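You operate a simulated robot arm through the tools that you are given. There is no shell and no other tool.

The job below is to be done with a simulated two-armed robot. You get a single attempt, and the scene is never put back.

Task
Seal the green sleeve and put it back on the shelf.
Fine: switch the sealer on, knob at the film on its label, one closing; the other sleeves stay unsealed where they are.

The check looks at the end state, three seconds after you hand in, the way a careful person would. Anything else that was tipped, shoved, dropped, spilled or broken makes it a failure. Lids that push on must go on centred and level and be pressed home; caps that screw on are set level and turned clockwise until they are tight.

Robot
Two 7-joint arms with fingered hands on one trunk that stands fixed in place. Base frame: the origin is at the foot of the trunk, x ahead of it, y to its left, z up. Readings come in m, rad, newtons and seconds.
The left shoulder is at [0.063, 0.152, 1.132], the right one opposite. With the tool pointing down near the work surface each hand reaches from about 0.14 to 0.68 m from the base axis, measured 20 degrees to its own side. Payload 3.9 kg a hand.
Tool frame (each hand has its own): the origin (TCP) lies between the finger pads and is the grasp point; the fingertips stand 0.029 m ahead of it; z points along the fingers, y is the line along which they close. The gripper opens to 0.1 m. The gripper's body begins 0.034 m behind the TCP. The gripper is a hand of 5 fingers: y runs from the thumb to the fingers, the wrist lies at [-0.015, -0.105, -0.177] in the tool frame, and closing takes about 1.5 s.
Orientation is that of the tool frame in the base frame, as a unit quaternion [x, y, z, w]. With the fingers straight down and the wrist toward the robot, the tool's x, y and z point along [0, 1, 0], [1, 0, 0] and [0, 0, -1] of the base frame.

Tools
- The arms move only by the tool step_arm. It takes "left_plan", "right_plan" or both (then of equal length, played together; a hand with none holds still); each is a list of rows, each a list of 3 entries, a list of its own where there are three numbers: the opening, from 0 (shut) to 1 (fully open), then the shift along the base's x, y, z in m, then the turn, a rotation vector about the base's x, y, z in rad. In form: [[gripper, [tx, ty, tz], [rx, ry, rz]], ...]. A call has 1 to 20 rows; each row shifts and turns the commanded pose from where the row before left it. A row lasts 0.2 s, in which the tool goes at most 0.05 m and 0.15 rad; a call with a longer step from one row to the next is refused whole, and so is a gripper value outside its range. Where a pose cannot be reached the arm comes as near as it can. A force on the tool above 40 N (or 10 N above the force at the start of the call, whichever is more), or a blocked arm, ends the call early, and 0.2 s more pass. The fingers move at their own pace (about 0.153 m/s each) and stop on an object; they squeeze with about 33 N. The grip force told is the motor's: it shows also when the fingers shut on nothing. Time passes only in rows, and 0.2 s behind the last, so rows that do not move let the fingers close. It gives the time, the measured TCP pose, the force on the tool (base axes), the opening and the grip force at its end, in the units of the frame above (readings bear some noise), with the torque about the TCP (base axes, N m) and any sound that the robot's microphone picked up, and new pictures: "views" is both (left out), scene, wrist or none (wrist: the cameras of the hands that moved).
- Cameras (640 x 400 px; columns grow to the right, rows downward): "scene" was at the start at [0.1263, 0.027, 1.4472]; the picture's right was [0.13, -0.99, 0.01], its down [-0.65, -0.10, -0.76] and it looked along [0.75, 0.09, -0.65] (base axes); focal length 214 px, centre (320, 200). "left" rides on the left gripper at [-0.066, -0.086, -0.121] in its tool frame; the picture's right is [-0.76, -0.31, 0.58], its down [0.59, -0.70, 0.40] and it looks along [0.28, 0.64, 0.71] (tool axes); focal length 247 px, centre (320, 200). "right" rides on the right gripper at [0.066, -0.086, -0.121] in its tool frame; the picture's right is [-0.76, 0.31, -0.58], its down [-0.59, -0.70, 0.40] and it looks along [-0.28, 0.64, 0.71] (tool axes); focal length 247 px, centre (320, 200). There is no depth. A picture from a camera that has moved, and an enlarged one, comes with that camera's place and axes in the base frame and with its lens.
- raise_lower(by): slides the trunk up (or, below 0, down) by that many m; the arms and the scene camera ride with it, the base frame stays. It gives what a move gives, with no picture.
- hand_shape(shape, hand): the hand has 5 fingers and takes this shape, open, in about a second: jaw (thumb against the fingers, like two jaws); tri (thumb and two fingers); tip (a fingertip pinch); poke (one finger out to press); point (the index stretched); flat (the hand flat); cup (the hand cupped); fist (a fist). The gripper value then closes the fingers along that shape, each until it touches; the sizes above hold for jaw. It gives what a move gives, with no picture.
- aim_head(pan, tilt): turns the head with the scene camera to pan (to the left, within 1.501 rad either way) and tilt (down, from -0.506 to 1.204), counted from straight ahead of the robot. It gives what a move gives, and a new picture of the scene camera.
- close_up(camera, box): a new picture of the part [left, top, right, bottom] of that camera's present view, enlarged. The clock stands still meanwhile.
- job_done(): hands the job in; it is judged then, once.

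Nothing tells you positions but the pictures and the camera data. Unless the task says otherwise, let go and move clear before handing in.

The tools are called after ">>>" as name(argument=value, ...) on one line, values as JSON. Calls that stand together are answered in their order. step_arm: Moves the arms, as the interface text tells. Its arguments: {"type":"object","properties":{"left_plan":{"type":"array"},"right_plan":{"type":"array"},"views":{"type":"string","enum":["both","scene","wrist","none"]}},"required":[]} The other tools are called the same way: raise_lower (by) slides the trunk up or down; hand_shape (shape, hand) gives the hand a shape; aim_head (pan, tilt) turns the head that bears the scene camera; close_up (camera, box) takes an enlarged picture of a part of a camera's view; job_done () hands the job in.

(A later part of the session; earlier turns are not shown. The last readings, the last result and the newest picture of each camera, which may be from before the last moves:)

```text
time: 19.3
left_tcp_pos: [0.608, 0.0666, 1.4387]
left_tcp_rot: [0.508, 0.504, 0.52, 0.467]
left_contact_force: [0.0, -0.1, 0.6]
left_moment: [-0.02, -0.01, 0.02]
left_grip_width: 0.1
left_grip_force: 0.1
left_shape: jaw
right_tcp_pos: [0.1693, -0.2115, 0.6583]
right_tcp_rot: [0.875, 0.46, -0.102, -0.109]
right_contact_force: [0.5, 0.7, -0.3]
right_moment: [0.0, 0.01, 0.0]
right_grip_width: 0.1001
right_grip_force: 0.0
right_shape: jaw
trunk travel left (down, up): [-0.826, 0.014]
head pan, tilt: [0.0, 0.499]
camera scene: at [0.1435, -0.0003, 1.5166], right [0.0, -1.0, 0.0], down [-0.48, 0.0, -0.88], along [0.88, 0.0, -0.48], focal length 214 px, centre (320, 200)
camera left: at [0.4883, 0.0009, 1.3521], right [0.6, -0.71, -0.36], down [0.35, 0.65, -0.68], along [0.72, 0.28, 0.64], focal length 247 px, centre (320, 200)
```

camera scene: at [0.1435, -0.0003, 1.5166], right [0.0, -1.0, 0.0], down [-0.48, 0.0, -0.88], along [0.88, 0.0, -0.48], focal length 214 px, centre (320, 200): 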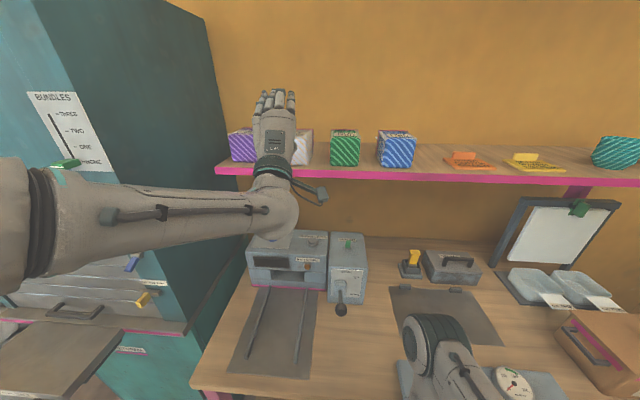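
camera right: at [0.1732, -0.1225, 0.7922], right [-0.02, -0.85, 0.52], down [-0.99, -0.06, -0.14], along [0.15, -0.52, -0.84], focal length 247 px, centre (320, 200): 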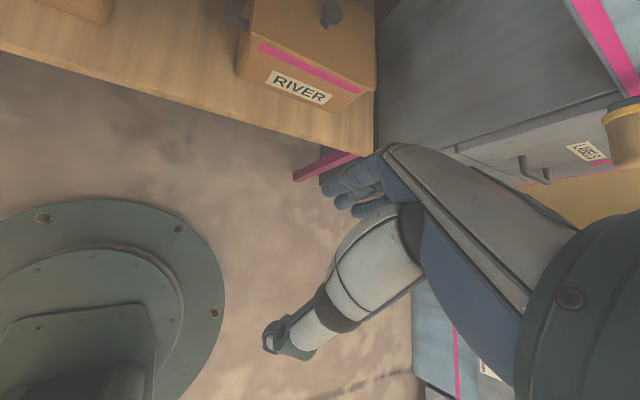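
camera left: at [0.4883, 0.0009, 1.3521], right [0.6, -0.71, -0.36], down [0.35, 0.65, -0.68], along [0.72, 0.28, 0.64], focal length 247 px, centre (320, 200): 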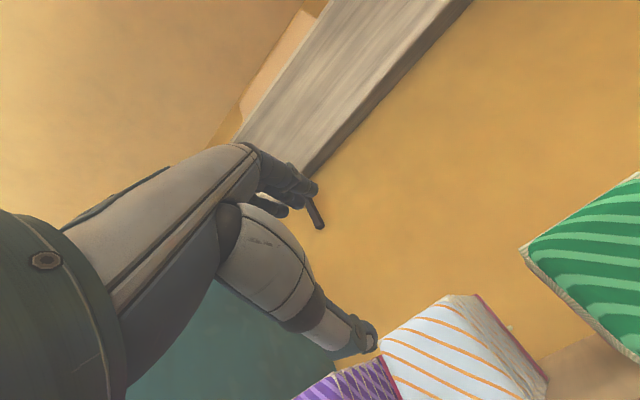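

The roll is working. I'll finish it so that the thumb is on the left and the fingers are on the right.

>>> step_arm(left_plan=[[1, [0, 0, 0], [0.15, 0, 0]], [1, [0, 0, 0], [0.15, 0, 0]], [1, [0, 0, 0], [0.15, 0, 0]], [1, [0, 0, 0], [0.15, 0, 0]], [1, [0, 0, 0], [0.15, 0, 0]], [1, [0, 0, 0], [0.15, 0, 0]], [1, [0, 0, 0], [0.15, 0, 0]], [1, [0, 0, 0], [0.15, 0, 0]], [1, [0, 0, 0], [0.15, 0, 0]], [1, [0, 0, 0], [0.13, 0, 0]]], views="both")

```text
time: 21.5
left_tcp_pos: [0.6091, 0.0676, 1.4385]
left_tcp_rot: [0.69, 0.022, 0.724, 0.001]
left_contact_force: [0.8, 0.2, 0.1]
left_moment: [0.02, -0.01, 0.03]
left_grip_width: 0.1
left_grip_force: 0.0
left_shape: jaw
right_tcp_pos: [0.169, -0.2117, 0.6582]
right_tcp_rot: [0.876, 0.459, -0.102, -0.11]
right_contact_force: [-0.2, 0.3, 0.1]
right_moment: [-0.01, -0.02, 0.03]
right_grip_width: 0.1003
right_grip_force: 0.0
right_shape: jaw
trunk travel left (down, up): [-0.826, 0.014]
head pan, tilt: [0.0, 0.499]
camera scene: at [0.1434, -0.001, 1.5166], right [0.0, -1.0, 0.0], down [-0.48, 0.0, -0.88], along [0.88, 0.0, -0.48], focal length 214 px, centre (320, 200)
camera left: at [0.4893, 0.1466, 1.3653], right [0.6, 0.3, -0.74], down [0.35, 0.73, 0.58], along [0.72, -0.61, 0.34], focal length 247 px, centre (320, 200)
```

scene: 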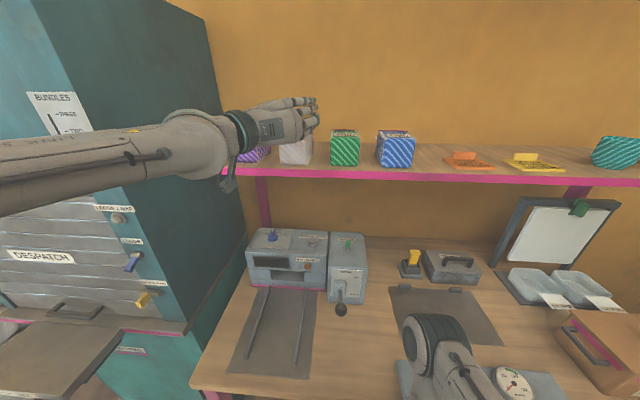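
left: 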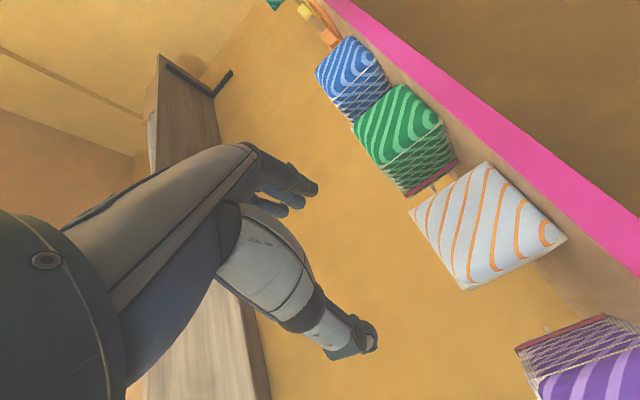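

The hand is now in the preferred orientation with a good view of the sleeves. I'll zoom both cameras on the green sleeve to triangulate its corners.

>>> close_up(camera="left", box=[300, 20, 588, 200])

>>> close_up(camera="scene", box=[280, 110, 440, 210])

```text
2.22 times, centred on (444, 110) of left
camera zoom: at [0.4893, 0.1466, 1.3653], right [0.6, 0.3, -0.74], down [0.35, 0.73, 0.58], along [0.72, -0.61, 0.34], focal length 549 px, centre (44, 400)
```

zoom: 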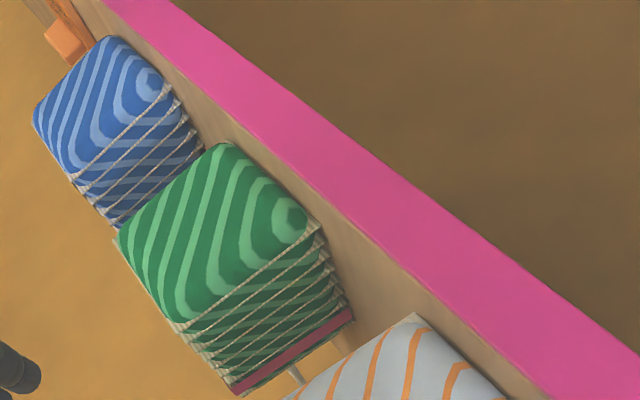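

```text
4.00 times, centred on (360, 160) of scene
camera zoom: at [0.1434, -0.001, 1.5166], right [0.0, -1.0, 0.0], down [-0.48, 0.0, -0.88], along [0.88, 0.0, -0.48], focal length 858 px, centre (160, 360)
```

zoom: 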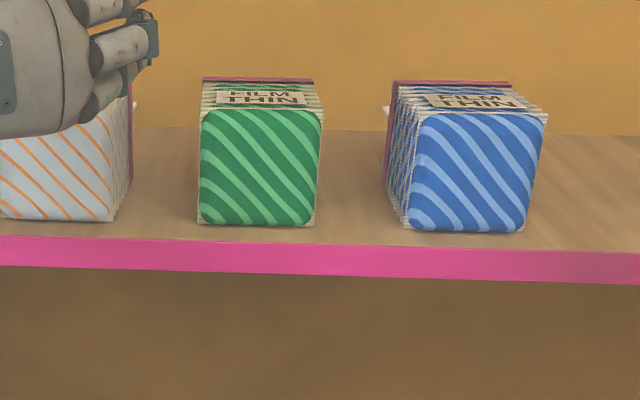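

The green sleeve's front face is at x ≈ 0.714, y from -0.027 to -0.109, z from 1.311 to 1.392, and it is about 0.10 m deep. The sealer is at x ≈ 0.64–0.70 on a bench at z ≈ 0.84. I'll set the sealer controls first, bringing the left hand back and pitching it down so I can see the machine up close.

>>> step_arm(left_plan=[[1, [-0.005, 0, -0.01], [-0.143, 0, 0]], [1, [-0.005, 0, -0.01], [-0.143, 0, 0]], [1, [-0.005, 0, -0.01], [-0.143, 0, 0]], [1, [-0.005, 0, -0.01], [-0.143, 0, 0]], [1, [-0.005, 0, -0.01], [-0.143, 0, 0]], [1, [-0.005, 0, -0.01], [-0.143, 0, 0]], [1, [0, 0, -0.01], [-0.143, 0, 0]], [1, [0, 0, -0.01], [-0.143, 0, 0]], [1, [0, 0, -0.01], [-0.143, 0, 0]], [1, [0, 0, -0.01], [-0.143, 0, 0]], [1, [0, 0, -0.01], [-0.143, 0, 0]]], views="none")

>>> step_arm(left_plan=[[1, [0, 0, -0.02], [0, 0.15, 0]], [1, [0, 0, -0.03], [0, 0.15, 0]], [1, [0, -0.01, -0.03], [0, 0.15, 0]], [1, [0, -0.01, -0.03], [0, 0.15, 0]], [1, [0, -0.01, -0.03], [0, 0.15, 0]], [1, [0, -0.01, -0.03], [0, 0.15, 0]], [1, [0, -0.01, -0.03], [0, 0.15, 0]]], views="both")

```text
time: 23.9
left_tcp_pos: [0.5791, 0.0664, 1.3287]
left_tcp_rot: [0.485, 0.528, 0.495, 0.491]
left_contact_force: [0.2, -1.3, -0.2]
left_moment: [0.01, -0.02, 0.0]
left_grip_width: 0.1
left_grip_force: 0.1
left_shape: jaw
right_tcp_pos: [0.1698, -0.2139, 0.66]
right_tcp_rot: [0.875, 0.46, -0.102, -0.111]
right_contact_force: [0.4, -0.1, 0.5]
right_moment: [-0.01, 0.0, -0.02]
right_grip_width: 0.1001
right_grip_force: 0.1
right_shape: jaw
trunk travel left (down, up): [-0.826, 0.014]
head pan, tilt: [0.0, 0.499]
```

```text
time: 25.5
left_tcp_pos: [0.5783, 0.0159, 1.1269]
left_tcp_rot: [0.669, 0.702, 0.185, 0.159]
left_contact_force: [-0.2, -0.2, -0.2]
left_moment: [0.05, 0.0, 0.0]
left_grip_width: 0.1002
left_grip_force: 0.2
left_shape: jaw
right_tcp_pos: [0.1688, -0.2118, 0.6597]
right_tcp_rot: [0.875, 0.46, -0.102, -0.11]
right_contact_force: [0.8, -0.6, 0.2]
right_moment: [-0.01, 0.0, 0.02]
right_grip_width: 0.1003
right_grip_force: 0.0
right_shape: jaw
trunk travel left (down, up): [-0.826, 0.014]
head pan, tilt: [0.0, 0.499]
camera scene: at [0.1447, -0.0014, 1.5165], right [0.0, -1.0, 0.0], down [-0.48, 0.0, -0.88], along [0.88, 0.0, -0.48], focal length 214 px, centre (320, 200)
camera left: at [0.451, -0.0588, 1.1931], right [0.04, -0.74, -0.67], down [-0.46, 0.58, -0.67], along [0.88, 0.34, -0.32], focal length 247 px, centre (320, 200)
```

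scene: 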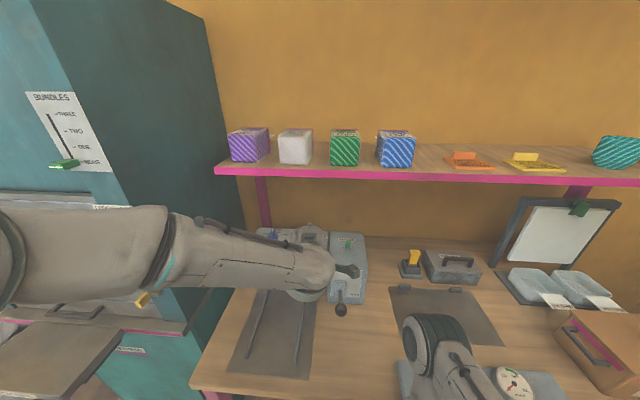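
left: 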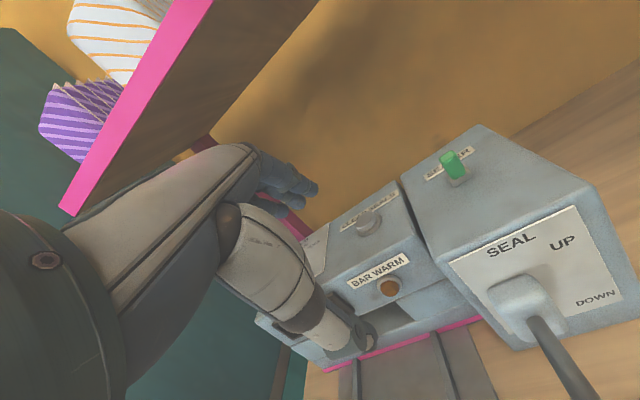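

Good view of the sealer now. Zooming on the switch, the lever and the slot.

>>> close_up(camera="left", box=[400, 120, 560, 220])

>>> close_up(camera="left", box=[440, 200, 640, 400])

>>> close_up(camera="left", box=[240, 200, 480, 400])

>>> close_up(camera="scene", box=[320, 220, 380, 320])

```text
4.00 times, centred on (480, 170) of left
camera zoom: at [0.451, -0.0588, 1.1931], right [0.04, -0.74, -0.67], down [-0.46, 0.58, -0.67], along [0.88, 0.34, -0.32], focal length 988 px, centre (-320, 320)
```

zoom: 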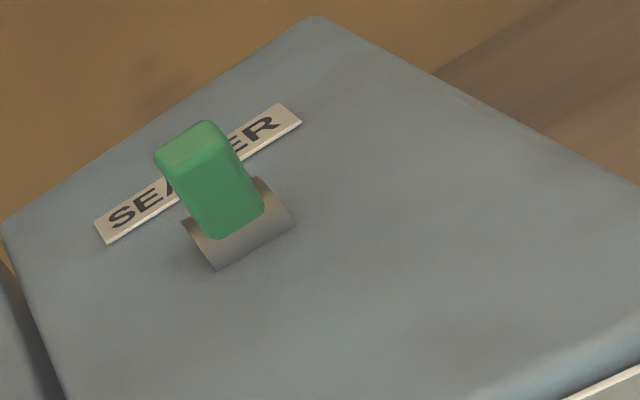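

```text
2.00 times, centred on (540, 300) of left
camera zoom: at [0.451, -0.0588, 1.1931], right [0.04, -0.74, -0.67], down [-0.46, 0.58, -0.67], along [0.88, 0.34, -0.32], focal length 494 px, centre (-120, 0)
```

zoom: 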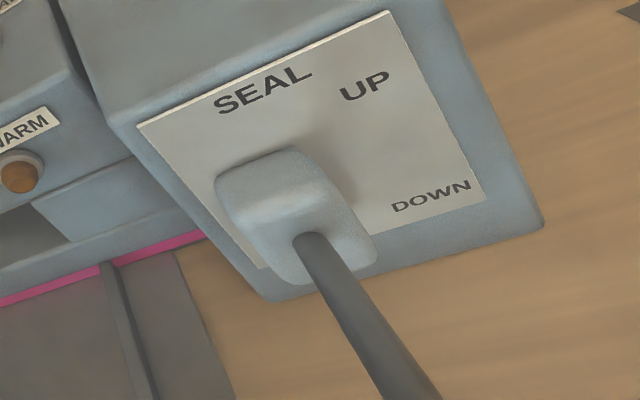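

```text
2.00 times, centred on (360, 300) of left
camera zoom: at [0.451, -0.0588, 1.1931], right [0.04, -0.74, -0.67], down [-0.46, 0.58, -0.67], along [0.88, 0.34, -0.32], focal length 494 px, centre (240, 0)
```

zoom: 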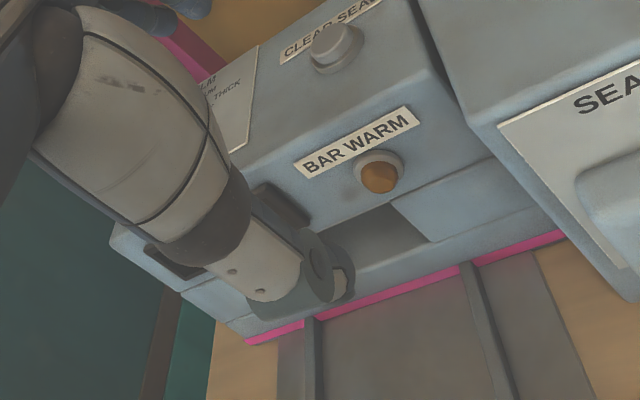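

```text
4.00 times, centred on (350, 270) of scene
camera zoom: at [0.1447, -0.0014, 1.5165], right [0.0, -1.0, 0.0], down [-0.48, 0.0, -0.88], along [0.88, 0.0, -0.48], focal length 858 px, centre (200, -80)
```

zoom: 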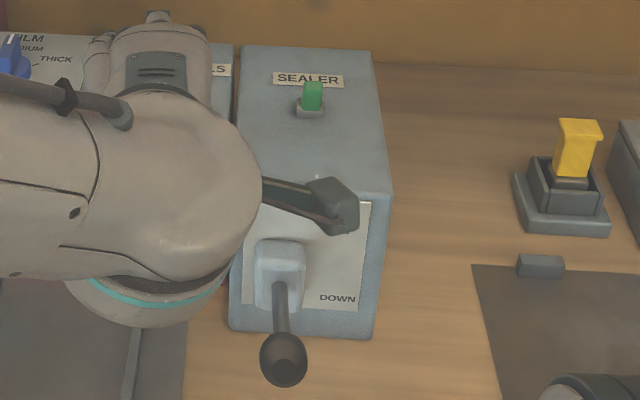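

Triangulated: switch base (0.740, -0.102, 1.000), with the toggle leaning toward the robot; lever root (0.590, -0.063, 0.948), with the lever pointing out and up. I'll shape the left hand for poking and see where the fingertip sits.

>>> hand_shape(hand="left", shape="poke")

>>> close_up(camera="left", box=[0, 0, 640, 400])

>>> close_up(camera="scene", box=[260, 200, 420, 300])

```text
time: 26.4
left_tcp_pos: [0.5774, 0.017, 1.1284]
left_tcp_rot: [0.669, 0.702, 0.186, 0.16]
left_contact_force: [-0.2, 0.5, 0.1]
left_moment: [-0.01, -0.01, -0.03]
left_grip_width: 0.0
left_grip_force: 0.0
left_shape: poke
right_tcp_pos: [0.1684, -0.2122, 0.6593]
right_tcp_rot: [0.876, 0.459, -0.101, -0.11]
right_contact_force: [-0.2, 0.4, -0.5]
right_moment: [0.03, 0.03, -0.02]
right_grip_width: 0.0998
right_grip_force: 0.0
right_shape: jaw
trunk travel left (down, up): [-0.826, 0.014]
head pan, tilt: [0.0, 0.499]
```

```text
1.00 times, centred on (320, 200) of left (not enlarged: the box is as wide or as high as the picture)
camera zoom: at [0.4499, -0.0585, 1.1935], right [0.04, -0.74, -0.67], down [-0.46, 0.58, -0.67], along [0.89, 0.34, -0.32], focal length 247 px, centre (320, 200)
```

zoom: 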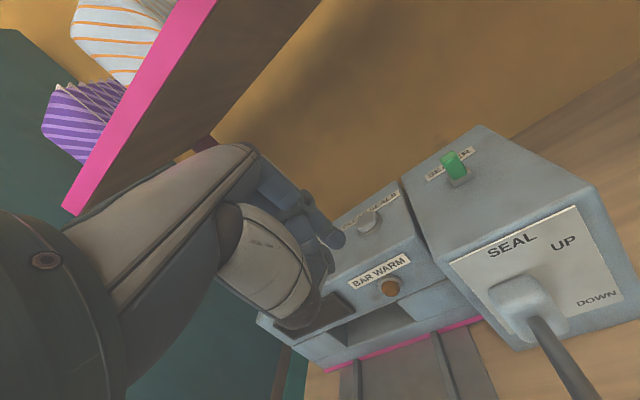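

```text
4.00 times, centred on (340, 250) of scene
camera zoom: at [0.1435, -0.0011, 1.5166], right [0.0, -1.0, 0.0], down [-0.48, 0.0, -0.88], along [0.88, 0.0, -0.48], focal length 858 px, centre (240, 0)
```

zoom: 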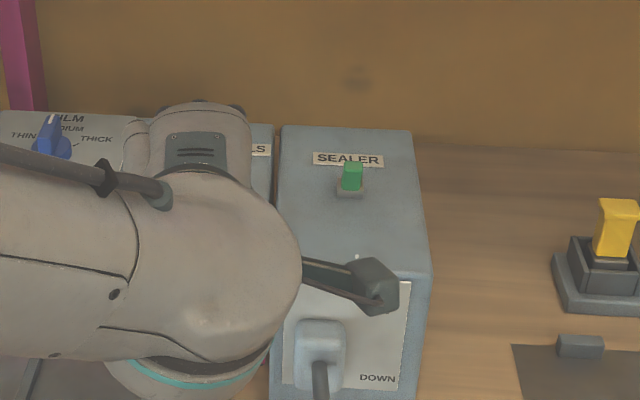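

The index fingertip is roughly 0.035 m ahead of the TCP along the tool axis. I'll move it to just in front of the toggle, shifting sideways first and then down.

>>> step_arm(left_plan=[[0, [0, -0.04, 0], [0, 0, 0]], [0, [0, -0.04, 0], [0, 0, 0]], [0, [0, -0.033, 0], [0, 0, 0]], [0, [0.03, 0, -0.02], [0, 0, 0]], [0, [0.015, 0, -0.025], [0, 0, 0]]], views="both")

>>> close_up(camera="left", box=[260, 150, 420, 250])

```text
time: 27.6
left_tcp_pos: [0.6221, -0.0961, 1.0828]
left_tcp_rot: [0.669, 0.702, 0.185, 0.16]
left_contact_force: [0.6, -0.4, -0.6]
left_moment: [-0.02, 0.02, 0.04]
left_grip_width: 0.0
left_grip_force: 0.2
left_shape: poke
right_tcp_pos: [0.1685, -0.2123, 0.6595]
right_tcp_rot: [0.876, 0.459, -0.101, -0.11]
right_contact_force: [-0.5, 0.5, -0.2]
right_moment: [0.03, 0.03, -0.01]
right_grip_width: 0.1001
right_grip_force: 0.1
right_shape: jaw
trunk travel left (down, up): [-0.826, 0.014]
head pan, tilt: [0.0, 0.499]
camera scene: at [0.144, -0.0013, 1.5166], right [0.0, -1.0, 0.0], down [-0.48, 0.0, -0.88], along [0.88, 0.0, -0.48], focal length 214 px, centre (320, 200)
camera left: at [0.4936, -0.1702, 1.1475], right [0.04, -0.74, -0.67], down [-0.46, 0.58, -0.67], along [0.89, 0.34, -0.32], focal length 247 px, centre (320, 200)
```

scene: 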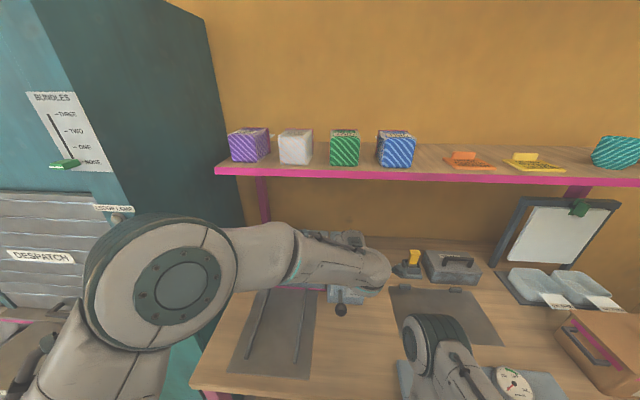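
left: 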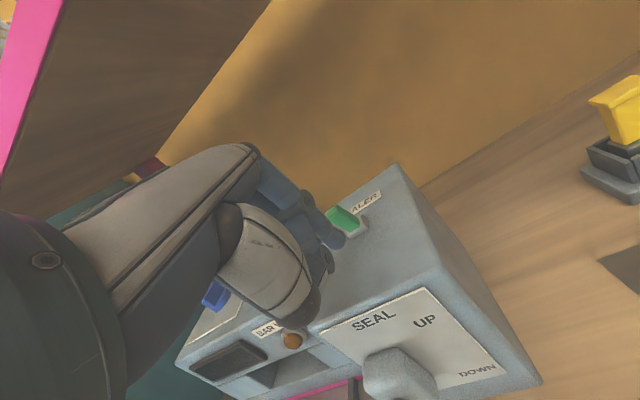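

```text
4.00 times, centred on (340, 200) of left
camera zoom: at [0.4936, -0.1702, 1.1475], right [0.04, -0.74, -0.67], down [-0.46, 0.58, -0.67], along [0.89, 0.34, -0.32], focal length 988 px, centre (240, 200)
```

zoom: 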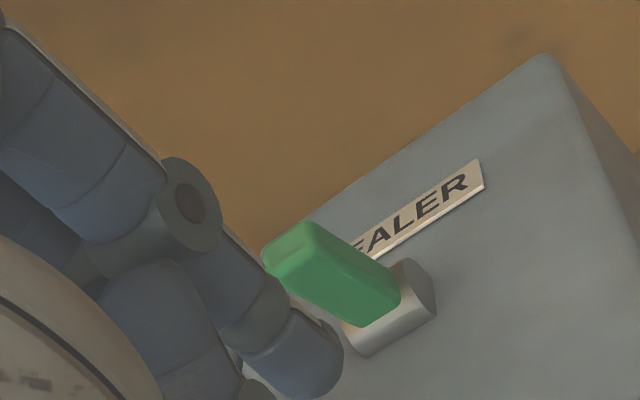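

The toggle tip is at about (0.701, -0.095, 1.055) and leans toward the robot. I'll lower the fingertip slightly and push it away, checking force and lamp.

>>> step_arm(left_plan=[[0, [0, 0, -0.012], [0, 0, 0]], [0, [0.015, 0, 0], [0, 0, 0]], [0, [0.015, 0, 0], [0, 0, 0]], [0, [0.015, 0, 0], [0, 0, 0]], [0, [0.01, 0, 0], [0, 0, 0]]], views="wrist")

>>> close_up(camera="left", box=[260, 150, 420, 250])

```text
time: 28.8
left_tcp_pos: [0.679, -0.0955, 1.0706]
left_tcp_rot: [0.669, 0.702, 0.185, 0.16]
left_contact_force: [-0.1, 0.3, -0.5]
left_moment: [-0.01, -0.01, 0.01]
left_grip_width: 0.0001
left_grip_force: 0.0
left_shape: poke
right_tcp_pos: [0.169, -0.2115, 0.6586]
right_tcp_rot: [0.876, 0.459, -0.102, -0.109]
right_contact_force: [0.7, 0.5, -0.4]
right_moment: [-0.02, 0.01, 0.05]
right_grip_width: 0.1001
right_grip_force: 0.1
right_shape: jaw
trunk travel left (down, up): [-0.826, 0.014]
head pan, tilt: [0.0, 0.499]
camera left: at [0.5506, -0.1697, 1.1355], right [0.04, -0.74, -0.67], down [-0.46, 0.58, -0.67], along [0.89, 0.34, -0.32], focal length 247 px, centre (320, 200)
```

left: 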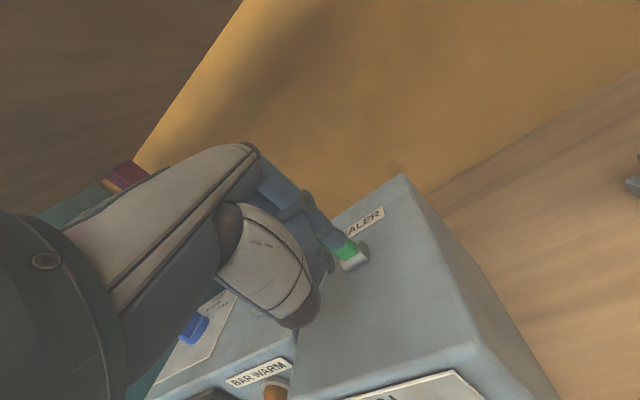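

```text
4.00 times, centred on (340, 200) of left
camera zoom: at [0.5506, -0.1697, 1.1355], right [0.04, -0.74, -0.67], down [-0.46, 0.58, -0.67], along [0.89, 0.34, -0.32], focal length 988 px, centre (240, 200)
```

zoom: 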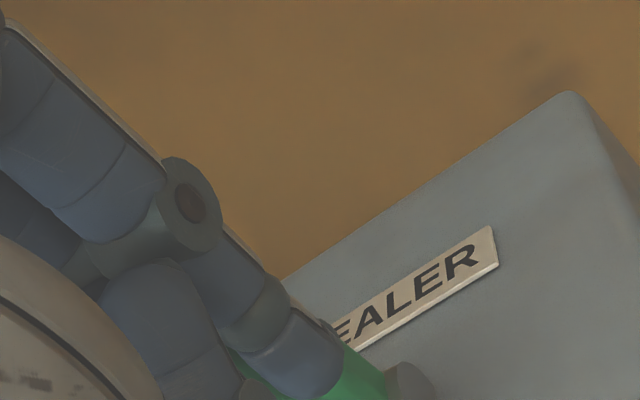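

No contact yet; the fingertip seems to be slightly short, right and high of my estimate. I'll back a little, shift left and down, and push again.

>>> step_arm(left_plan=[[0, [-0.015, 0, 0], [0, 0, 0]], [0, [0, 0.009, -0.012], [0, 0, 0]], [0, [0.012, 0, 0], [0, 0, 0]], [0, [0.012, 0, 0], [0, 0, 0]], [0, [0.01, 0, 0], [0, 0, 0]]], views="wrist")

>>> close_up(camera="left", box=[280, 200, 440, 300])

```text
time: 30.0
left_tcp_pos: [0.6958, -0.0873, 1.061]
left_tcp_rot: [0.669, 0.702, 0.185, 0.161]
left_contact_force: [-2.5, 1.1, -0.7]
left_moment: [0.0, 0.01, -0.01]
left_grip_width: 0.0
left_grip_force: 0.0
left_shape: poke
right_tcp_pos: [0.1691, -0.2133, 0.6588]
right_tcp_rot: [0.875, 0.459, -0.102, -0.11]
right_contact_force: [0.2, 0.4, -0.4]
right_moment: [0.02, -0.01, 0.05]
right_grip_width: 0.1002
right_grip_force: 0.0
right_shape: jaw
trunk travel left (down, up): [-0.826, 0.014]
head pan, tilt: [0.0, 0.499]
heard: click
camera left: at [0.5677, -0.1621, 1.1248], right [0.04, -0.74, -0.67], down [-0.46, 0.58, -0.67], along [0.89, 0.34, -0.32], focal length 247 px, centre (320, 200)
```

left: 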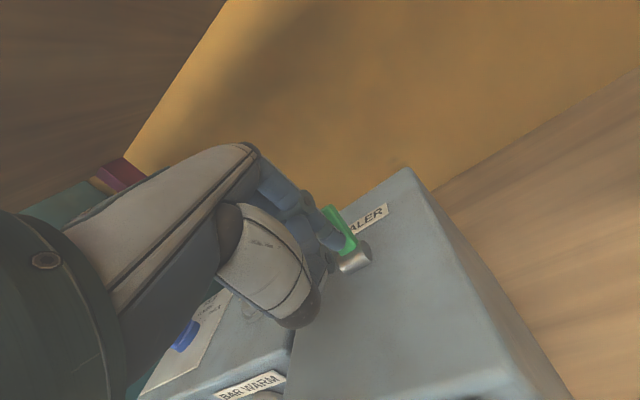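

```text
4.00 times, centred on (360, 250) of left
camera zoom: at [0.5677, -0.1621, 1.1248], right [0.04, -0.74, -0.67], down [-0.46, 0.58, -0.67], along [0.89, 0.34, -0.32], focal length 988 px, centre (160, 0)
```

zoom: 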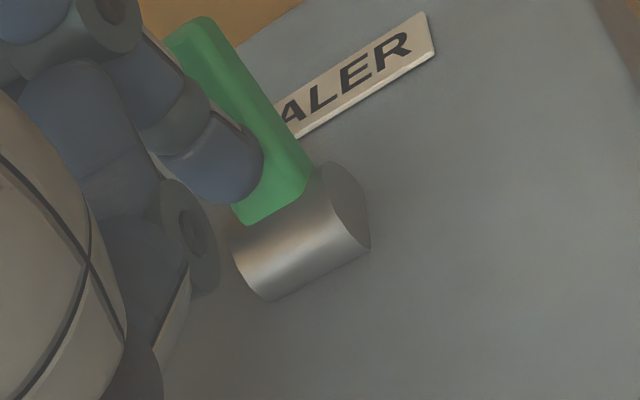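

The switch clicked over. Backing off to check the lamp and view the film knob.

>>> step_arm(left_plan=[[0, [-0.02, 0, 0.01], [0, 0, 0]], [0, [-0.04, 0.02, 0.03], [0, 0, 0]], [0, [-0.04, 0.03, 0.03], [0, 0, 0]], [0, [-0.01, 0.04, 0.02], [0, 0, 0]], [0, [0, 0.04, 0], [0, 0, 0]]], views="both")

>>> close_up(camera="left", box=[280, 120, 520, 270])

>>> close_up(camera="scene", box=[240, 200, 400, 300])

```text
refused: row 2 steps farther than a row can; nothing moved
```

```text
2.67 times, centred on (400, 195) of left
camera zoom: at [0.5677, -0.1621, 1.1248], right [0.04, -0.74, -0.67], down [-0.46, 0.58, -0.67], along [0.89, 0.34, -0.32], focal length 659 px, centre (107, 213)
```

zoom: 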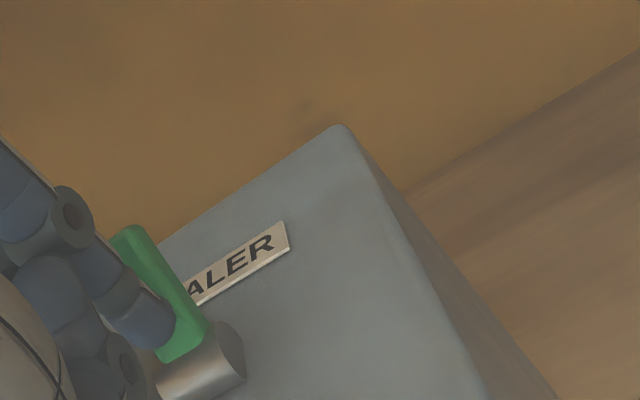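

```text
4.00 times, centred on (320, 250) of scene
camera zoom: at [0.1426, -0.0009, 1.5168], right [0.0, -1.0, 0.0], down [-0.48, 0.0, -0.88], along [0.88, 0.0, -0.48], focal length 858 px, centre (320, 0)
```

zoom: 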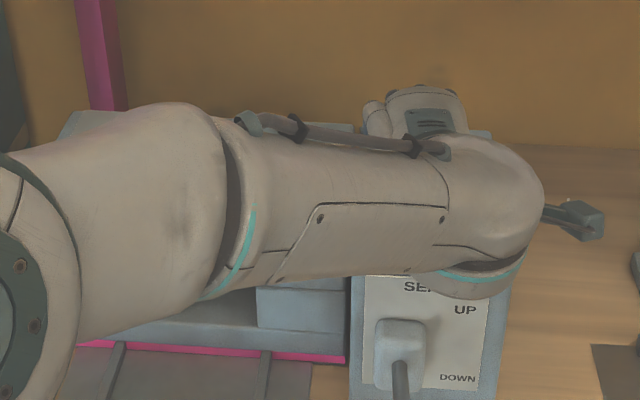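

One row was too long and nothing moved; I'll repeat the back-off with smaller steps.

>>> step_arm(left_plan=[[0, [-0.02, 0, 0.01], [0, 0, 0]], [0, [-0.03, 0.01, 0.03], [0, 0, 0]], [0, [-0.03, 0.02, 0.03], [0, 0, 0]], [0, [-0.02, 0.03, 0.02], [0, 0, 0]], [0, [0, 0.045, 0], [0, 0, 0]], [0, [0, 0.045, 0], [0, 0, 0]]], views="both")

>>> close_up(camera="left", box=[240, 150, 560, 350])

>>> close_up(camera="scene", box=[240, 200, 400, 300])

```text
time: 31.4
left_tcp_pos: [0.5957, 0.0643, 1.15]
left_tcp_rot: [0.669, 0.702, 0.185, 0.16]
left_contact_force: [0.4, 0.1, 0.4]
left_moment: [-0.02, 0.0, 0.0]
left_grip_width: 0.0
left_grip_force: 0.1
left_shape: poke
right_tcp_pos: [0.1688, -0.2119, 0.6594]
right_tcp_rot: [0.876, 0.459, -0.102, -0.109]
right_contact_force: [-0.4, -0.6, 0.0]
right_moment: [0.0, 0.0, 0.0]
right_grip_width: 0.0999
right_grip_force: 0.0
right_shape: jaw
trunk travel left (down, up): [-0.826, 0.014]
head pan, tilt: [0.0, 0.499]
camera scene: at [0.1428, 0.001, 1.5167], right [0.0, -1.0, 0.0], down [-0.48, 0.0, -0.88], along [0.88, 0.0, -0.48], focal length 214 px, centre (320, 200)
camera left: at [0.4667, -0.0097, 1.2139], right [0.04, -0.74, -0.67], down [-0.46, 0.58, -0.67], along [0.89, 0.34, -0.32], focal length 247 px, centre (320, 200)
```

scene: 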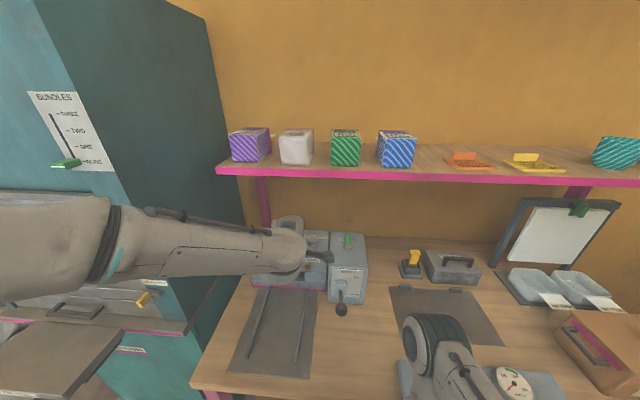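
left: 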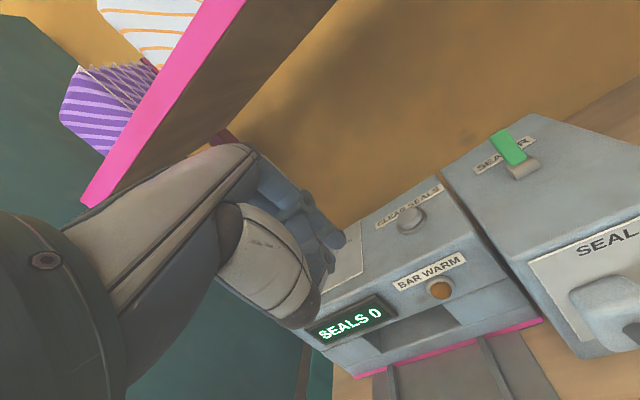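

```text
2.00 times, centred on (400, 250) of left
camera zoom: at [0.4667, -0.0097, 1.2139], right [0.04, -0.74, -0.67], down [-0.46, 0.58, -0.67], along [0.89, 0.34, -0.32], focal length 494 px, centre (160, 100)
```

zoom: 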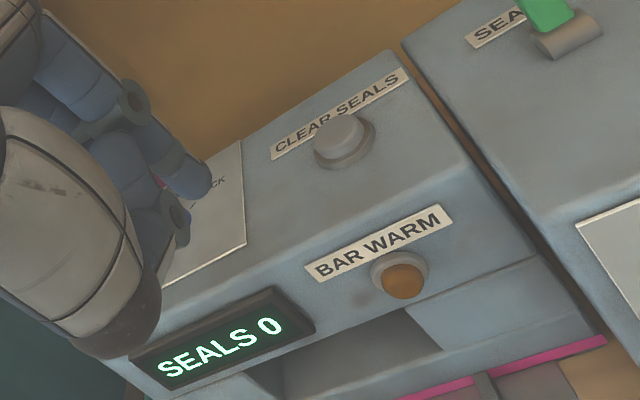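

```text
4.00 times, centred on (320, 250) of scene
camera zoom: at [0.1428, 0.001, 1.5167], right [0.0, -1.0, 0.0], down [-0.48, 0.0, -0.88], along [0.88, 0.0, -0.48], focal length 858 px, centre (320, 0)
```

zoom: 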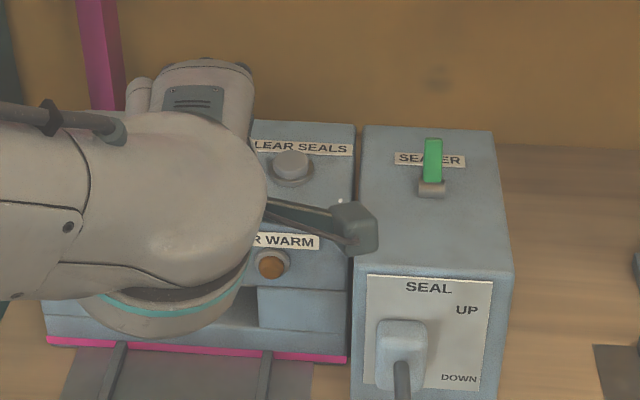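

The display reads SEALS 0 and the bar is warming. I'll shift right and yaw the hand left so that both cameras can see the knob clearly.

>>> step_arm(left_plan=[[0, [0, -0.03, 0.02], [0, 0, 0.12]], [0, [0, -0.03, 0.02], [0, 0, 0.12]], [0, [0, -0.03, 0.02], [0, 0, 0.12]], [0, [0, -0.02, 0.0], [0, 0, 0.12]], [0, [0, 0, 0], [0, 0, 0.12]]], views="both")

>>> close_up(camera="scene", box=[230, 215, 310, 265])

```text
time: 32.6
left_tcp_pos: [0.5992, -0.0399, 1.228]
left_tcp_rot: [0.423, 0.873, 0.214, 0.113]
left_contact_force: [0.2, -0.1, 0.6]
left_moment: [-0.04, 0.02, -0.04]
left_grip_width: 0.0
left_grip_force: 0.1
left_shape: poke
right_tcp_pos: [0.1684, -0.2123, 0.659]
right_tcp_rot: [0.876, 0.459, -0.101, -0.11]
right_contact_force: [-0.6, 0.1, 1.0]
right_moment: [0.01, -0.01, 0.02]
right_grip_width: 0.0997
right_grip_force: 0.1
right_shape: jaw
trunk travel left (down, up): [-0.826, 0.014]
head pan, tilt: [0.0, 0.499]
camera scene: at [0.1432, 0.0002, 1.5167], right [0.0, -1.0, 0.0], down [-0.48, 0.0, -0.88], along [0.88, 0.0, -0.48], focal length 214 px, centre (320, 200)
camera left: at [0.5354, -0.1738, 1.2954], right [0.47, -0.6, -0.64], down [-0.7, 0.19, -0.69], along [0.53, 0.78, -0.33], focal length 247 px, centre (320, 200)
```

scene: 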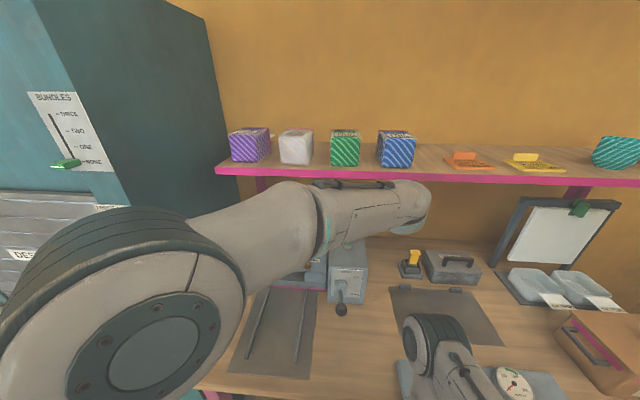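
left: 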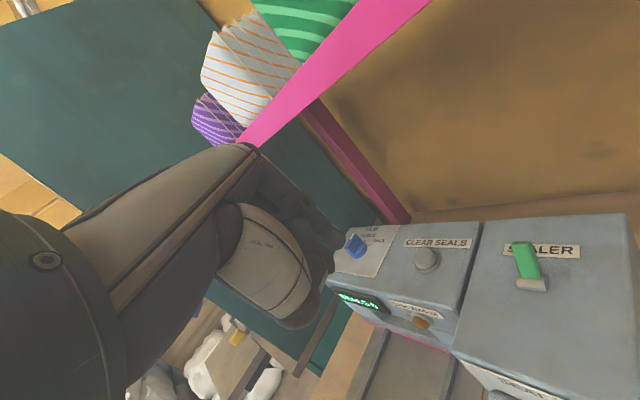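

```text
8.00 times, centred on (270, 240) of scene
camera zoom: at [0.1432, 0.0002, 1.5167], right [0.0, -1.0, 0.0], down [-0.48, 0.0, -0.88], along [0.88, 0.0, -0.48], focal length 1716 px, centre (720, -120)
```

zoom: 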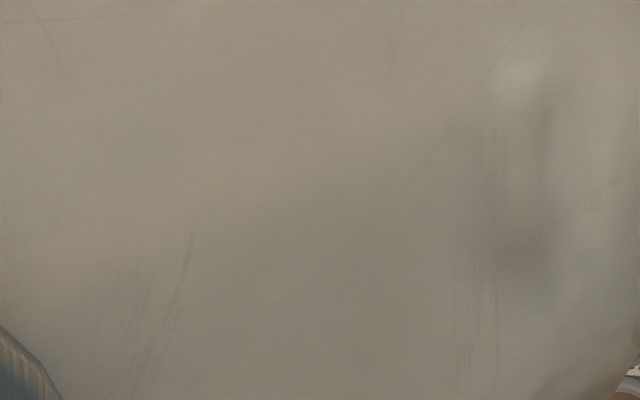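

>>> close_up(camera="left", box=[330, 215, 410, 265])

>>> close_up(camera="left", box=[320, 210, 640, 400])

```text
8.00 times, centred on (370, 240) of left
camera zoom: at [0.5354, -0.1738, 1.2954], right [0.47, -0.6, -0.64], down [-0.7, 0.19, -0.69], along [0.53, 0.78, -0.33], focal length 1976 px, centre (-80, -120)
```

zoom: 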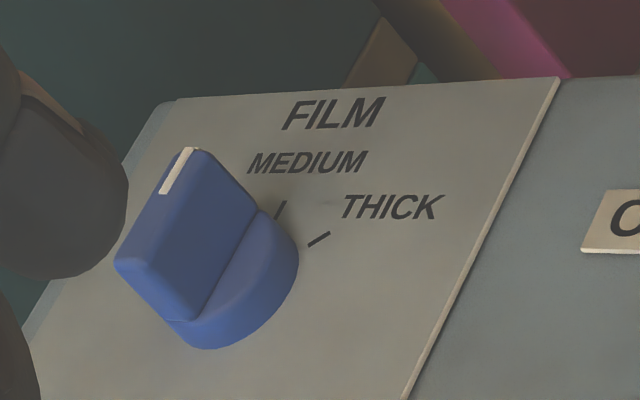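

```text
2.00 times, centred on (480, 305) of left
camera zoom: at [0.5354, -0.1738, 1.2954], right [0.47, -0.6, -0.64], down [-0.7, 0.19, -0.69], along [0.53, 0.78, -0.33], focal length 494 px, centre (0, -10)
```

zoom: 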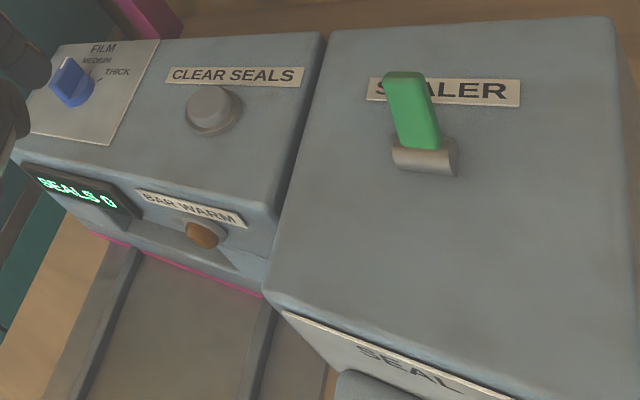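

The knob is centred near (0.760, 0.171), pointing at MEDIUM; the machine is yawed about -6.5°, and THIN is about +45° from MEDIUM. I'll bring the fingertip to the left of the knob's near end so I can push that end rightward.

>>> step_arm(left_plan=[[0, [0, 0.04, -0.01], [0, 0, -0.125]], [0, [0, 0.045, -0.01], [0, 0, -0.125]], [0, [0, 0.045, -0.01], [0, 0, -0.125]], [0, [0, 0.045, -0.01], [0, 0, -0.125]], [0, [0, 0.045, -0.02], [0, 0, 0]], [0, [0, 0.036, -0.02], [0, 0, 0]]], views="both")

```text
time: 34.0
left_tcp_pos: [0.5973, 0.2126, 1.1295]
left_tcp_rot: [0.634, 0.734, 0.192, 0.151]
left_contact_force: [0.4, 0.0, -0.2]
left_moment: [-0.04, -0.03, -0.06]
left_grip_width: 0.0
left_grip_force: 0.0
left_shape: poke
right_tcp_pos: [0.1692, -0.2121, 0.6588]
right_tcp_rot: [0.875, 0.46, -0.102, -0.11]
right_contact_force: [0.1, -0.2, -0.4]
right_moment: [0.01, 0.0, -0.02]
right_grip_width: 0.1
right_grip_force: 0.0
right_shape: jaw
trunk travel left (down, up): [-0.826, 0.014]
head pan, tilt: [0.0, 0.499]
camera scene: at [0.1437, 0.0003, 1.5166], right [0.0, -1.0, 0.0], down [-0.48, 0.0, -0.88], along [0.88, 0.0, -0.48], focal length 214 px, centre (320, 200)
camera left: at [0.4776, 0.1254, 1.1948], right [0.12, -0.73, -0.67], down [-0.52, 0.53, -0.67], along [0.85, 0.43, -0.32], focal length 247 px, centre (320, 200)
```

scene: 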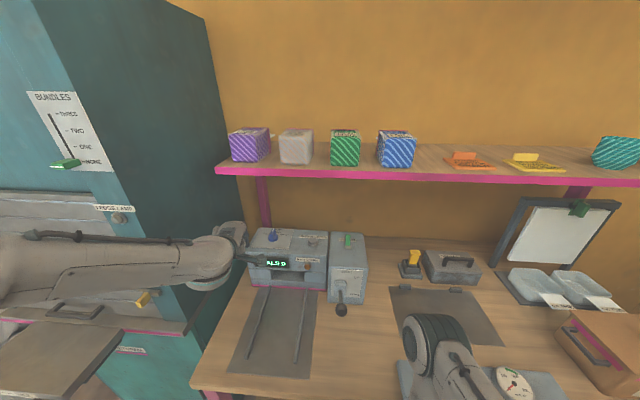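
left: 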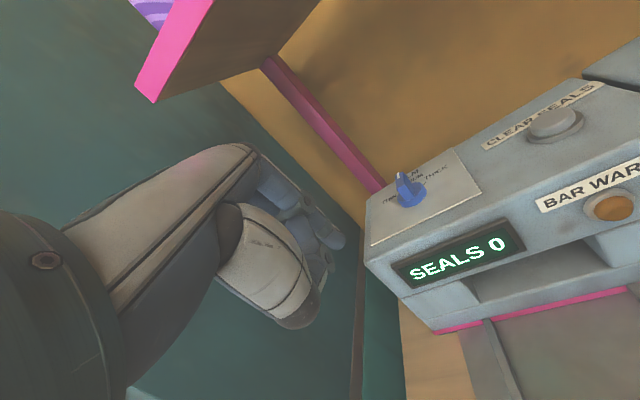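

>>> close_up(camera="left", box=[360, 140, 488, 220])

>>> close_up(camera="scene", box=[240, 215, 336, 275])

>>> close_up(camera="left", box=[480, 80, 640, 400])

```text
5.00 times, centred on (424, 180) of left
camera zoom: at [0.4776, 0.1254, 1.1948], right [0.12, -0.73, -0.67], down [-0.52, 0.53, -0.67], along [0.85, 0.43, -0.32], focal length 1235 px, centre (-200, 300)
```

zoom: 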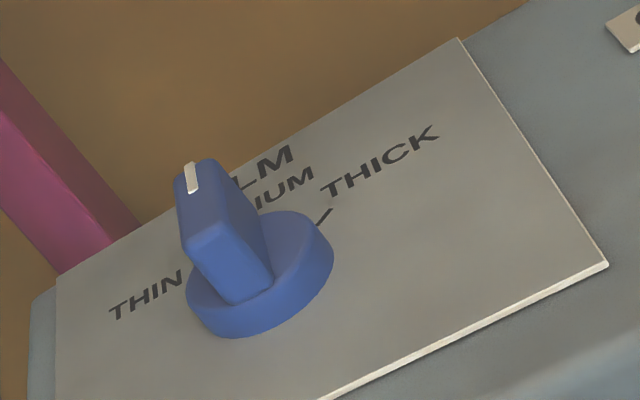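

```text
6.67 times, centred on (288, 245) of scene
camera zoom: at [0.1437, 0.0003, 1.5166], right [0.0, -1.0, 0.0], down [-0.48, 0.0, -0.88], along [0.88, 0.0, -0.48], focal length 1430 px, centre (533, -100)
```

zoom: 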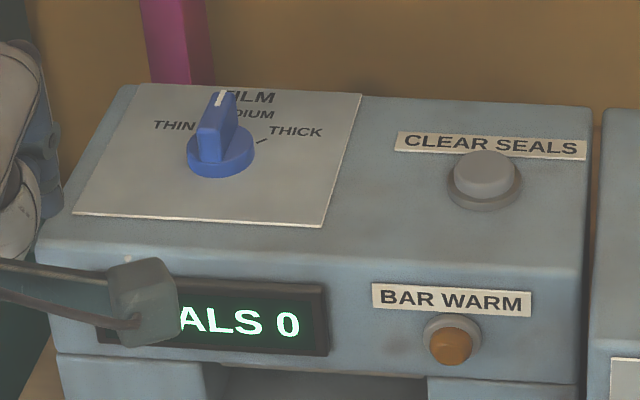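

```text
1.25 times, centred on (560, 240) of left
camera zoom: at [0.4776, 0.1254, 1.1948], right [0.12, -0.73, -0.67], down [-0.52, 0.53, -0.67], along [0.85, 0.43, -0.32], focal length 309 px, centre (20, 150)
```

zoom: 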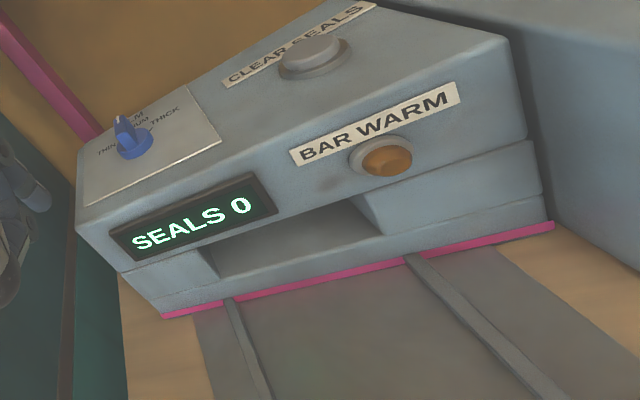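

The knob is in view. I'll advance over the machine's left side, still above knob height, then check before lowering.

>>> step_arm(left_plan=[[0, [0.045, 0, 0], [0, 0, 0]], [0, [0.045, 0, 0], [0, 0, 0]], [0, [0.035, 0, -0.03], [0, 0, 0]], [0, [0.01, 0, -0.02], [0, 0, 0]]], views="both")

>>> close_up(camera="left", box=[290, 180, 450, 280])

>>> close_up(camera="scene", box=[220, 205, 316, 265])

```text
time: 35.0
left_tcp_pos: [0.7346, 0.2089, 1.0791]
left_tcp_rot: [0.632, 0.735, 0.192, 0.151]
left_contact_force: [0.1, 0.0, 0.2]
left_moment: [-0.01, -0.01, 0.02]
left_grip_width: 0.0
left_grip_force: 0.1
left_shape: poke
right_tcp_pos: [0.1696, -0.2125, 0.6585]
right_tcp_rot: [0.875, 0.46, -0.102, -0.11]
right_contact_force: [0.3, 0.4, -0.3]
right_moment: [0.0, 0.03, 0.04]
right_grip_width: 0.1002
right_grip_force: 0.0
right_shape: jaw
trunk travel left (down, up): [-0.826, 0.014]
head pan, tilt: [0.0, 0.499]
camera scene: at [0.1442, -0.0011, 1.5166], right [0.0, -1.0, 0.0], down [-0.48, 0.0, -0.88], along [0.88, 0.0, -0.48], focal length 214 px, centre (320, 200)
camera left: at [0.6147, 0.121, 1.144], right [0.12, -0.73, -0.67], down [-0.52, 0.53, -0.67], along [0.85, 0.43, -0.32], focal length 247 px, centre (320, 200)
```

scene: 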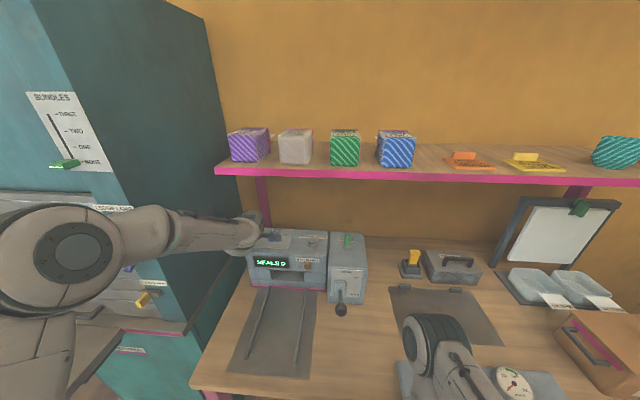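
left: 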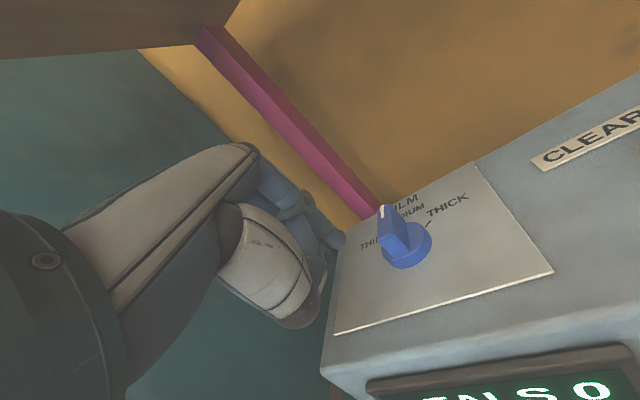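

```text
4.00 times, centred on (370, 230) of left
camera zoom: at [0.6147, 0.121, 1.144], right [0.12, -0.73, -0.67], down [-0.52, 0.53, -0.67], along [0.85, 0.43, -0.32], focal length 988 px, centre (120, 80)
```

zoom: 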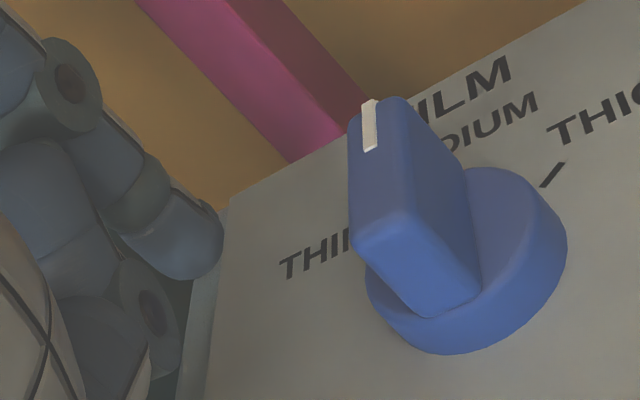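

```text
6.67 times, centred on (268, 235) of scene
camera zoom: at [0.1442, -0.0011, 1.5166], right [0.0, -1.0, 0.0], down [-0.48, 0.0, -0.88], along [0.88, 0.0, -0.48], focal length 1430 px, centre (667, -33)
```

zoom: 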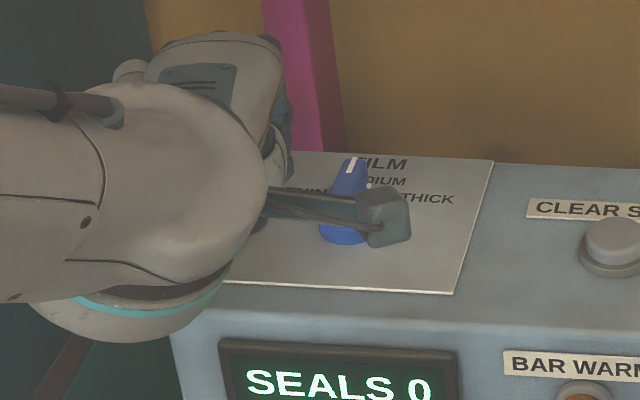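

Two close views put the knob disc's centre at (0.755, 0.164) with its top at z 1.029, and the fingertip at about (0.744, 0.196, 1.065). I'll lower the tip and push the near end to the right.

>>> step_arm(left_plan=[[0, [0, 0, -0.012], [0, 0, 0]], [0, [0, 0, -0.012], [0, 0, 0]], [0, [0, -0.008, 0], [0, 0, 0]], [0, [0, -0.008, 0], [0, 0, 0]]], views="none")

>>> close_up(camera="left", box=[290, 180, 450, 280])

```text
time: 36.0
left_tcp_pos: [0.7326, 0.192, 1.0572]
left_tcp_rot: [0.633, 0.735, 0.193, 0.151]
left_contact_force: [-1.3, 0.4, -0.7]
left_moment: [-0.02, 0.01, 0.0]
left_grip_width: 0.0
left_grip_force: 0.1
left_shape: poke
right_tcp_pos: [0.1685, -0.2124, 0.6582]
right_tcp_rot: [0.876, 0.459, -0.101, -0.109]
right_contact_force: [-0.6, 0.1, 0.3]
right_moment: [0.0, -0.01, 0.0]
right_grip_width: 0.1004
right_grip_force: 0.1
right_shape: jaw
trunk travel left (down, up): [-0.826, 0.014]
head pan, tilt: [0.0, 0.499]
```

```text
4.00 times, centred on (370, 230) of left
camera zoom: at [0.6124, 0.1046, 1.1209], right [0.12, -0.73, -0.67], down [-0.52, 0.53, -0.67], along [0.85, 0.43, -0.32], focal length 988 px, centre (120, 80)
```

zoom: 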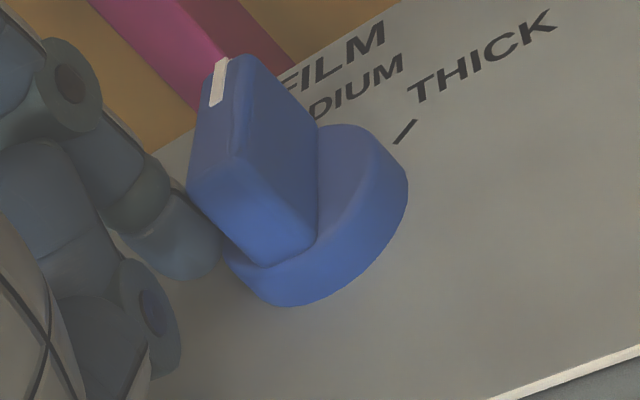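

The fingertip now touches the near end. Pushing on gradually.

>>> step_arm(left_plan=[[0, [-0.001, -0.004, 0], [0, 0, 0]], [0, [-0.002, -0.004, 0], [0, 0, 0]], [0, [-0.002, -0.003, 0], [0, 0, 0]]], views="none")

>>> close_up(camera="left", box=[290, 160, 450, 260])

```text
time: 36.8
left_tcp_pos: [0.7283, 0.1812, 1.0572]
left_tcp_rot: [0.632, 0.735, 0.193, 0.15]
left_contact_force: [-0.4, -0.3, -0.2]
left_moment: [0.01, -0.01, -0.01]
left_grip_width: 0.0001
left_grip_force: 0.0
left_shape: poke
right_tcp_pos: [0.1693, -0.2117, 0.6586]
right_tcp_rot: [0.875, 0.46, -0.102, -0.11]
right_contact_force: [0.8, -0.5, 0.2]
right_moment: [-0.03, -0.02, 0.01]
right_grip_width: 0.1
right_grip_force: 0.1
right_shape: jaw
trunk travel left (down, up): [-0.826, 0.014]
head pan, tilt: [0.0, 0.499]
```

```text
4.00 times, centred on (370, 210) of left
camera zoom: at [0.607, 0.094, 1.1207], right [0.12, -0.73, -0.67], down [-0.52, 0.53, -0.67], along [0.85, 0.43, -0.32], focal length 988 px, centre (120, 160)
```

zoom: 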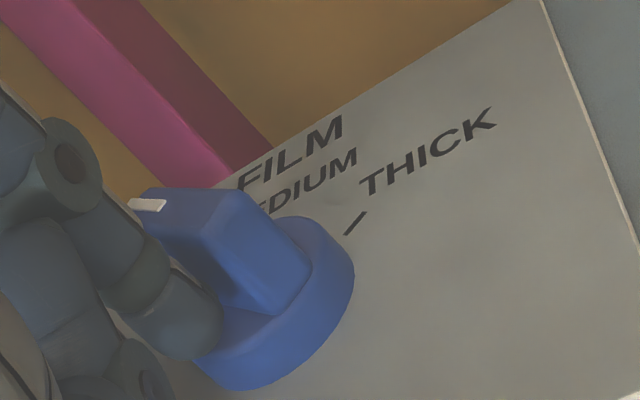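

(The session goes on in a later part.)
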